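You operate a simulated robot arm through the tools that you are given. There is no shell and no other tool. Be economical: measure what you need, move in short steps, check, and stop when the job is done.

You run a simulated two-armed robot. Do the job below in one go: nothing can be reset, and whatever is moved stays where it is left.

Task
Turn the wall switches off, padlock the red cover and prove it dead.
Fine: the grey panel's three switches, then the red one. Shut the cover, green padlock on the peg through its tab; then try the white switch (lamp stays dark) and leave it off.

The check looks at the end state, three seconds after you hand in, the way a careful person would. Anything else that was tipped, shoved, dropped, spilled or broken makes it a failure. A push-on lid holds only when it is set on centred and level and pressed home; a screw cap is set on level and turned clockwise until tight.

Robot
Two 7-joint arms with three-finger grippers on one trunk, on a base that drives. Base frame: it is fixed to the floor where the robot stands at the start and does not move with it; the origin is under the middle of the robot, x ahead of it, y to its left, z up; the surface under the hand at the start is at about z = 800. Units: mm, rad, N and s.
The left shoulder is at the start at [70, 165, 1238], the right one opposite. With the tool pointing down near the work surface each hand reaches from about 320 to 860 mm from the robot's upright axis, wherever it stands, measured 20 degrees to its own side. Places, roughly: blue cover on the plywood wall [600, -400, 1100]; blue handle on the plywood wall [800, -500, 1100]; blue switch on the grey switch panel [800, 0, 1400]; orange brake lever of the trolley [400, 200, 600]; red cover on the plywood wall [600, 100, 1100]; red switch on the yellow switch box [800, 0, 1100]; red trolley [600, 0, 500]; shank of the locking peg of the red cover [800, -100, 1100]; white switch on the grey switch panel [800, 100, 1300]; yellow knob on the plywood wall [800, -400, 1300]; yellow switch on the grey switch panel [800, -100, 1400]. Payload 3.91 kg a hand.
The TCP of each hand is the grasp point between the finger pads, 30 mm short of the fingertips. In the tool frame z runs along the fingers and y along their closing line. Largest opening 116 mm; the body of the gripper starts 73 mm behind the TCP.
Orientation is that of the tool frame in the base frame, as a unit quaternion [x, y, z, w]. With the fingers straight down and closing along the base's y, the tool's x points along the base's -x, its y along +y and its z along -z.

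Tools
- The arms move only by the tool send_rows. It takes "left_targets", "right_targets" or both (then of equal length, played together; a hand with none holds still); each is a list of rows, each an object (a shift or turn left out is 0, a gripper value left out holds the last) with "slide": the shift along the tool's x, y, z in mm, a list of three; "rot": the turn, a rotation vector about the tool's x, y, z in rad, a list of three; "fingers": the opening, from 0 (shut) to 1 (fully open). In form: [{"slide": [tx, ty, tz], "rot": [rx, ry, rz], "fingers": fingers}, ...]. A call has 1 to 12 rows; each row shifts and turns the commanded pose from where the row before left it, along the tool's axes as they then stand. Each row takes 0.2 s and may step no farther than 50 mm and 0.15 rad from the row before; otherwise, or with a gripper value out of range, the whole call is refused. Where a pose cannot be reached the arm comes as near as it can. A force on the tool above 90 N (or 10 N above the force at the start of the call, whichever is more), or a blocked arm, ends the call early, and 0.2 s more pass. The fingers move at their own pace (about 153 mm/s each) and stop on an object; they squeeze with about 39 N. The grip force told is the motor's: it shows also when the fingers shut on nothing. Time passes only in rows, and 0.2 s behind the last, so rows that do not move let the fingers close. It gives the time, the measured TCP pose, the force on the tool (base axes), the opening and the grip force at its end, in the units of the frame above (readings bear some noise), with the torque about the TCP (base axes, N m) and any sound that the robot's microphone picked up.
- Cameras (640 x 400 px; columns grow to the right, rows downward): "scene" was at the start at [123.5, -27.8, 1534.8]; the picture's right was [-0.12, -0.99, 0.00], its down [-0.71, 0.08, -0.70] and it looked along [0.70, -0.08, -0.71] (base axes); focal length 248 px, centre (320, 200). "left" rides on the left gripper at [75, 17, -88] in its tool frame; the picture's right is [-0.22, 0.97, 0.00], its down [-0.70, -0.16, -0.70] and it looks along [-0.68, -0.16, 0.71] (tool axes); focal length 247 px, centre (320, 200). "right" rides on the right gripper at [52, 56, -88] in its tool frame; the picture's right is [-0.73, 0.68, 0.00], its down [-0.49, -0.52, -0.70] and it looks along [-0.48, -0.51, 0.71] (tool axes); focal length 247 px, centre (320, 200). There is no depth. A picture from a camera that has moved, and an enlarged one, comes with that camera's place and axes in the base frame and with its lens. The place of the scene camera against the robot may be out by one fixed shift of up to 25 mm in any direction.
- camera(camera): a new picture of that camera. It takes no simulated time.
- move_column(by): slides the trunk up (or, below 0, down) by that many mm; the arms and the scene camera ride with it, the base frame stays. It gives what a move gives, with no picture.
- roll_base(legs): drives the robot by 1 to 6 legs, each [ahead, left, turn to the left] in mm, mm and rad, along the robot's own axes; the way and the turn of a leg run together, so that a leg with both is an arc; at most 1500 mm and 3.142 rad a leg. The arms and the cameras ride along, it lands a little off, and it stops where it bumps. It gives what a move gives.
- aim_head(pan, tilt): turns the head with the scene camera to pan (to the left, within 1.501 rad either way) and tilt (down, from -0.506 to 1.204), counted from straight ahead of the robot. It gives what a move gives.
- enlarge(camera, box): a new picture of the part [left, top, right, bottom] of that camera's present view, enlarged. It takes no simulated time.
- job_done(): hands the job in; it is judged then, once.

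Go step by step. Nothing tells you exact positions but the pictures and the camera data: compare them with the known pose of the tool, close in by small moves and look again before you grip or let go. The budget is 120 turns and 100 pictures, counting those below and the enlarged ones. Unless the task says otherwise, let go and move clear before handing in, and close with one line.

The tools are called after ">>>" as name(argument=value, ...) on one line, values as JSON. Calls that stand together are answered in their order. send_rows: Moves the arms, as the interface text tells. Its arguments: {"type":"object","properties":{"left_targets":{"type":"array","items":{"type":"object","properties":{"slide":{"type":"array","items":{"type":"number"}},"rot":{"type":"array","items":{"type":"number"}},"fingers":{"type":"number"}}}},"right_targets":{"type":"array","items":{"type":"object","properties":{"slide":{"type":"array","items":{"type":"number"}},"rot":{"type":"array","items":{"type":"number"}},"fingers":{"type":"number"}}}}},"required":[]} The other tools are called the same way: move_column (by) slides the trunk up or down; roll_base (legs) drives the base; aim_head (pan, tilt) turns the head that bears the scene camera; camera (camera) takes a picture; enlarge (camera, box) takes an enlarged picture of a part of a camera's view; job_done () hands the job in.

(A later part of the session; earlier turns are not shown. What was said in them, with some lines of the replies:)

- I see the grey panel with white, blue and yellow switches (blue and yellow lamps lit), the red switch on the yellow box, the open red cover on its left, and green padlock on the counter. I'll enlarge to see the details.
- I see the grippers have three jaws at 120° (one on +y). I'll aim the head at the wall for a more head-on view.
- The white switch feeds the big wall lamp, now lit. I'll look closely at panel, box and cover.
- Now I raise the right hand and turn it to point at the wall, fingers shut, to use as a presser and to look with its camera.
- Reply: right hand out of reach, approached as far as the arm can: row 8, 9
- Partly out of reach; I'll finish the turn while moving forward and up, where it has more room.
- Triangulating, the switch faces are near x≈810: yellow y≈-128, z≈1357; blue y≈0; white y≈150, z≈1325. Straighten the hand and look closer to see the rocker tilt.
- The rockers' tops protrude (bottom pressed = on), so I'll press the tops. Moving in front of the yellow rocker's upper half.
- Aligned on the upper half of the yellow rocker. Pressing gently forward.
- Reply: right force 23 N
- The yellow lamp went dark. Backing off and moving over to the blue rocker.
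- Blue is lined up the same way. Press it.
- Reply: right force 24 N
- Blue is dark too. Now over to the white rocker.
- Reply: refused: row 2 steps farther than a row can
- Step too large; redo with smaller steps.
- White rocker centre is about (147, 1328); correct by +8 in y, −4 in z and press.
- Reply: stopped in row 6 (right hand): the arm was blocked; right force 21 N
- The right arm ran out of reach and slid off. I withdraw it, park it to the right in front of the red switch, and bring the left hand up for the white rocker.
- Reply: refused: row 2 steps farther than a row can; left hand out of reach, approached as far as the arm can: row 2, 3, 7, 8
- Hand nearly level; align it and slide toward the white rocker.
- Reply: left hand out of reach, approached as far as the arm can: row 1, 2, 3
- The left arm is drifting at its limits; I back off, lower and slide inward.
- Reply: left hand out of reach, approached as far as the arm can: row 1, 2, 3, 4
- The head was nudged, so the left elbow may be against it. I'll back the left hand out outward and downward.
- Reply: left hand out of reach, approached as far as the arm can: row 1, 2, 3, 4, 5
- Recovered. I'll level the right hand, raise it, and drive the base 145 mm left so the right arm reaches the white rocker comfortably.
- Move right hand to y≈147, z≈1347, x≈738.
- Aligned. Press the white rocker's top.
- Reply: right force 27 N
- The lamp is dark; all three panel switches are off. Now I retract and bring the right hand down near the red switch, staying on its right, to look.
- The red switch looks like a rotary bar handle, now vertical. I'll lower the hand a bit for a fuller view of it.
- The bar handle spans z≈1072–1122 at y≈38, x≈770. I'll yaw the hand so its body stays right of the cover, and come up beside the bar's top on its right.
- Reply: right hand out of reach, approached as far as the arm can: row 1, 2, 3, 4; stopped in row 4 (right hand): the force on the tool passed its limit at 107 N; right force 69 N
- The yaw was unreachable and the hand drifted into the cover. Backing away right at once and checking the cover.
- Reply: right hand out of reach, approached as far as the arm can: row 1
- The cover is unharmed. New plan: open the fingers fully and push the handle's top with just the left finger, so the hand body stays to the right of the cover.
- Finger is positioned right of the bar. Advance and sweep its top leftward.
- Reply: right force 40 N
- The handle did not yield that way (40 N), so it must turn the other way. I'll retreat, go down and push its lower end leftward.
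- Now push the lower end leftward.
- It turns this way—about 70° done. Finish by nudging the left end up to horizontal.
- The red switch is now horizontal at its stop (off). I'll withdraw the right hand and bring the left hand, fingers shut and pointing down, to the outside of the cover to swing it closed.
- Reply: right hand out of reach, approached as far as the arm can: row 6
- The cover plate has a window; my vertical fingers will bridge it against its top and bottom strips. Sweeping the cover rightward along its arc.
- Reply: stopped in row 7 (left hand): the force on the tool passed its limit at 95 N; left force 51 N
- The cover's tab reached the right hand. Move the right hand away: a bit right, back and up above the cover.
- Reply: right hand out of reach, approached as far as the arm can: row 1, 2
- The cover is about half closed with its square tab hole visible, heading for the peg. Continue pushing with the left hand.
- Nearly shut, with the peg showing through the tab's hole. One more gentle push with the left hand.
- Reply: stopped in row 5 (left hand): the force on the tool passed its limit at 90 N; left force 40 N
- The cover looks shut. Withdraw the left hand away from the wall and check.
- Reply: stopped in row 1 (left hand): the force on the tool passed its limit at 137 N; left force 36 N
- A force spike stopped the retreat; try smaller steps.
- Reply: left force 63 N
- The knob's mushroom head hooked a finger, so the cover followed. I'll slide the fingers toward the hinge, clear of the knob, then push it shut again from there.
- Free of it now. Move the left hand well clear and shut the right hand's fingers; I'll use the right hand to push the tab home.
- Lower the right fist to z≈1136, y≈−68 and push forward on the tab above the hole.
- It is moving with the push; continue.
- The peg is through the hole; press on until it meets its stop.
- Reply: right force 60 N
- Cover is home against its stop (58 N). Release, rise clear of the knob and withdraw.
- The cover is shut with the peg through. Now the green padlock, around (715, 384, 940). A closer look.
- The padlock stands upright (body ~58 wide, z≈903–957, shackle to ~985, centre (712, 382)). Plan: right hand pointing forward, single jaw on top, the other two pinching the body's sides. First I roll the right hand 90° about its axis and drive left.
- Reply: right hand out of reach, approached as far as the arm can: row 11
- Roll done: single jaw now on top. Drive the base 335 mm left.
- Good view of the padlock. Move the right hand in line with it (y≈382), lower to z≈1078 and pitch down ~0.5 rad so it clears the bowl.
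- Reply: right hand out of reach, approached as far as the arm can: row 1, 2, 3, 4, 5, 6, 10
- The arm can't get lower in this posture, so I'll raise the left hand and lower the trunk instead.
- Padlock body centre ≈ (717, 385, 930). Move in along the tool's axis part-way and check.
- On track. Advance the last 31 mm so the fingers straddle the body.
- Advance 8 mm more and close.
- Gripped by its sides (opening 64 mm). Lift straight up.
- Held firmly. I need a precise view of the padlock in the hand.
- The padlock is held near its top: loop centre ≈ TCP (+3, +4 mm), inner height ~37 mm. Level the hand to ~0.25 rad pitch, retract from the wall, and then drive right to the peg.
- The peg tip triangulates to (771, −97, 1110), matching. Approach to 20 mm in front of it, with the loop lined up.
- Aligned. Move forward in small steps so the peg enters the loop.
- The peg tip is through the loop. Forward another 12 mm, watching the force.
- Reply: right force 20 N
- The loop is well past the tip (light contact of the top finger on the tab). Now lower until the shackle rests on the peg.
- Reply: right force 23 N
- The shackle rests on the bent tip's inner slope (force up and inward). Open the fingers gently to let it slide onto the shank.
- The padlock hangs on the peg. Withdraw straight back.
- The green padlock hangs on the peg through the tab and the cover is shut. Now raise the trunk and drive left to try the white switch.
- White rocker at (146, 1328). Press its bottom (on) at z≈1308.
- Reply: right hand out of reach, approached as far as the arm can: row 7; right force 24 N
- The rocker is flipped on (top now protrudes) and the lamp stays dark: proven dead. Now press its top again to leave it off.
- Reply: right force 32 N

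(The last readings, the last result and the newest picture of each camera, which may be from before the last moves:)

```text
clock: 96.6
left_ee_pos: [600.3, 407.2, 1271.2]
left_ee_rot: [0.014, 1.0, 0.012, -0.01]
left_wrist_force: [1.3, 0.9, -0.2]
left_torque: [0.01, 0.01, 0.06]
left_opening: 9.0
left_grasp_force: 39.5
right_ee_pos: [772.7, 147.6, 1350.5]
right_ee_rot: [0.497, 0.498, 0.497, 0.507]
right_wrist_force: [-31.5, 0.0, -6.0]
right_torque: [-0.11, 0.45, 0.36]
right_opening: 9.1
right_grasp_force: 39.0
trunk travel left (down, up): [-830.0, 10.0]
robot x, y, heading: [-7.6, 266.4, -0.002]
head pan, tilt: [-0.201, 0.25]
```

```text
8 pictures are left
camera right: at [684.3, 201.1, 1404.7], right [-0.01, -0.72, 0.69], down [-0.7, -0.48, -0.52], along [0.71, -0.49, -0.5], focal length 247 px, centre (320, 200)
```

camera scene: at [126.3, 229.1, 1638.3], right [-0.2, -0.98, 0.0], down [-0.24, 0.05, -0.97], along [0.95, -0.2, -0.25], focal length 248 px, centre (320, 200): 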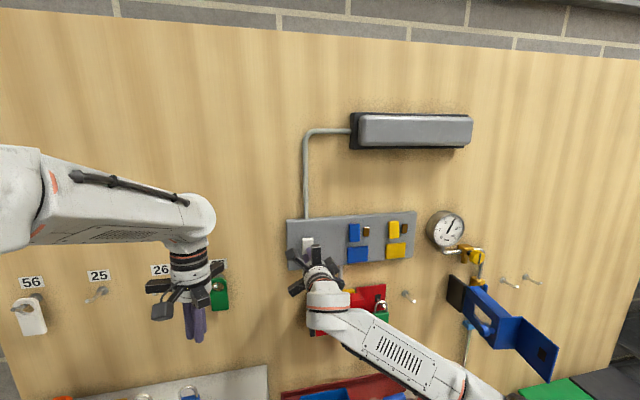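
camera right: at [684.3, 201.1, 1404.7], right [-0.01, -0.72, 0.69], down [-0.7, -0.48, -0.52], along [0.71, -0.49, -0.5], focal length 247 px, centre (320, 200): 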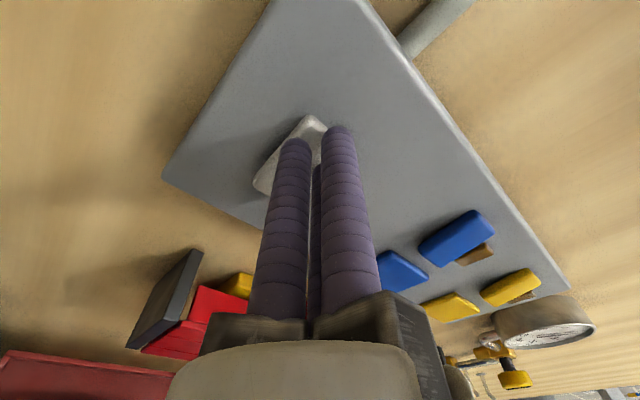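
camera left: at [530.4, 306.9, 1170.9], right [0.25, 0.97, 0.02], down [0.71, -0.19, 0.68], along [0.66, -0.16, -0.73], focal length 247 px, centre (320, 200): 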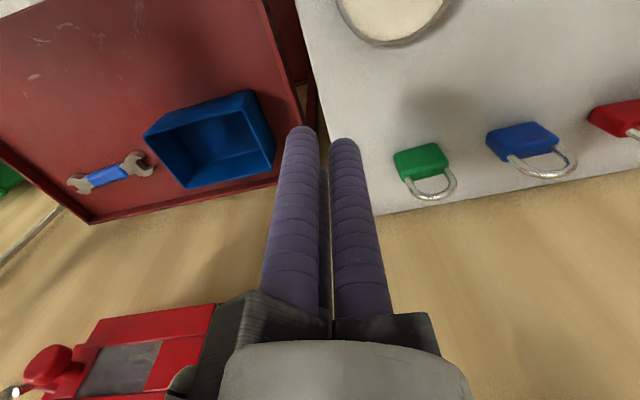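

Pressed with ~31 N. Withdraw and inspect everything.

>>> send_rows(right_targets=[{"slide": [0, 0, -30]}, {"slide": [0, 0, -45]}, {"slide": [0, 0, -45]}, {"slide": [0, 20, -10]}, {"slide": [0, 0, 0]}])

>>> camera(camera="right")

>>> camera(camera="scene")

>>> enlarge(camera="scene", box=[280, 210, 440, 310])

```text
clock: 97.8
left_ee_pos: [606.0, 407.6, 1270.3]
left_ee_rot: [0.014, 1.0, 0.011, -0.012]
left_wrist_force: [-0.3, 0.0, 1.1]
left_torque: [0.01, 0.02, -0.01]
left_opening: 8.9
left_grasp_force: 39.1
right_ee_pos: [647.4, 150.6, 1366.2]
right_ee_rot: [0.499, 0.498, 0.496, 0.507]
right_wrist_force: [-0.3, -0.2, 0.9]
right_torque: [-0.01, -0.01, 0.02]
right_opening: 8.8
right_grasp_force: 39.4
trunk travel left (down, up): [-830.0, 10.0]
robot x, y, heading: [-3.8, 266.7, -0.0]
head pan, tilt: [-0.201, 0.25]
```

```text
7 pictures are left
camera right: at [559.8, 204.4, 1422.5], right [-0.01, -0.72, 0.69], down [-0.7, -0.48, -0.52], along [0.71, -0.49, -0.5], focal length 247 px, centre (320, 200)
```

right: 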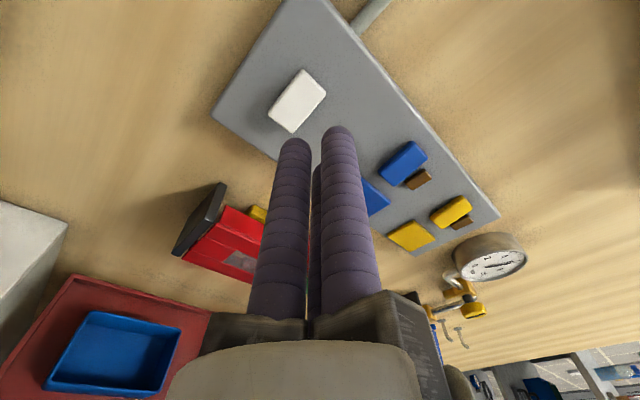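

```text
6 pictures are left
camera scene: at [129.0, 229.5, 1638.2], right [-0.2, -0.98, 0.0], down [-0.24, 0.05, -0.97], along [0.95, -0.2, -0.25], focal length 248 px, centre (320, 200)
```

scene: 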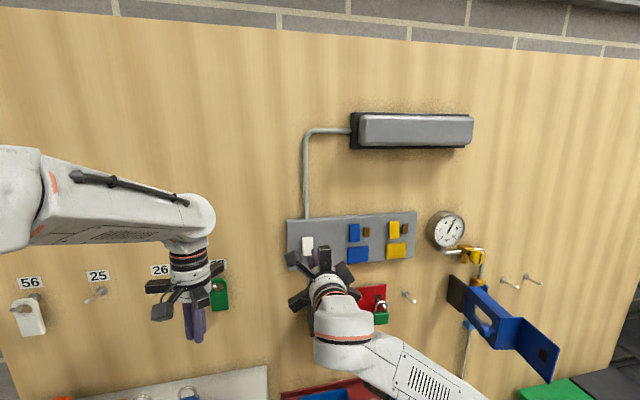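

```text
4.00 times, centred on (360, 260) of scene
camera zoom: at [129.0, 229.5, 1638.2], right [-0.2, -0.98, 0.0], down [-0.24, 0.05, -0.97], along [0.95, -0.2, -0.25], focal length 992 px, centre (160, -40)
```

zoom: 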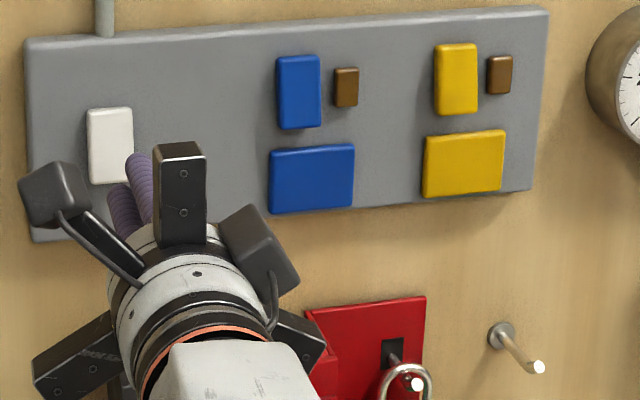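

All three rockers look alike (off). A last check of padlock and cover.

>>> send_rows(right_targets=[{"slide": [30, 10, -20]}, {"slide": [30, 10, -20]}, {"slide": [0, 0, 0]}])

>>> enlarge(camera="scene", box=[320, 260, 448, 340])

```text
clock: 98.6
left_ee_pos: [607.0, 405.8, 1270.1]
left_ee_rot: [0.014, 1.0, 0.012, -0.012]
left_wrist_force: [-0.7, 0.3, -1.2]
left_torque: [0.04, 0.0, 0.01]
left_opening: 8.8
left_grasp_force: 39.1
right_ee_pos: [609.0, 208.8, 1385.0]
right_ee_rot: [0.5, 0.499, 0.494, 0.507]
right_wrist_force: [0.3, -0.1, -0.6]
right_torque: [-0.03, 0.0, 0.0]
right_opening: 9.0
right_grasp_force: 39.1
trunk travel left (down, up): [-830.0, 10.0]
robot x, y, heading: [-9.6, 266.8, -0.006]
head pan, tilt: [-0.201, 0.25]
```

```text
5.00 times, centred on (384, 300) of scene
camera zoom: at [130.2, 227.5, 1638.1], right [-0.2, -0.98, 0.0], down [-0.24, 0.05, -0.97], along [0.95, -0.2, -0.25], focal length 1240 px, centre (0, -300)
```

zoom: 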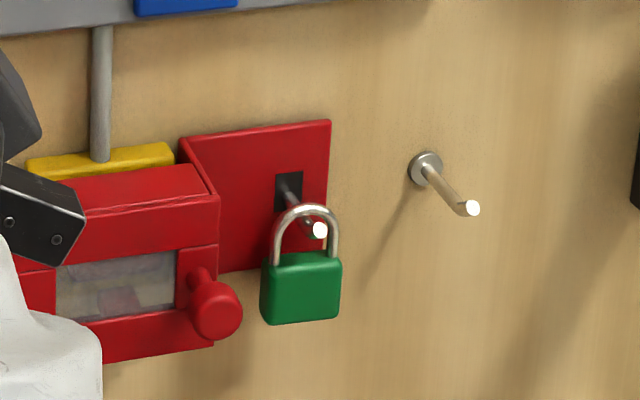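

The padlock hangs on the peg through the tab, the cover is shut, the switches are off and the lamp is dark. Handing in.

>>> job_done()

```text
The job is handed in.
```

The three panel switches and the red one are off. The red cover is shut with the green padlock on the peg through its tab. I switched white on once, the lamp stayed dark, and it is off again.
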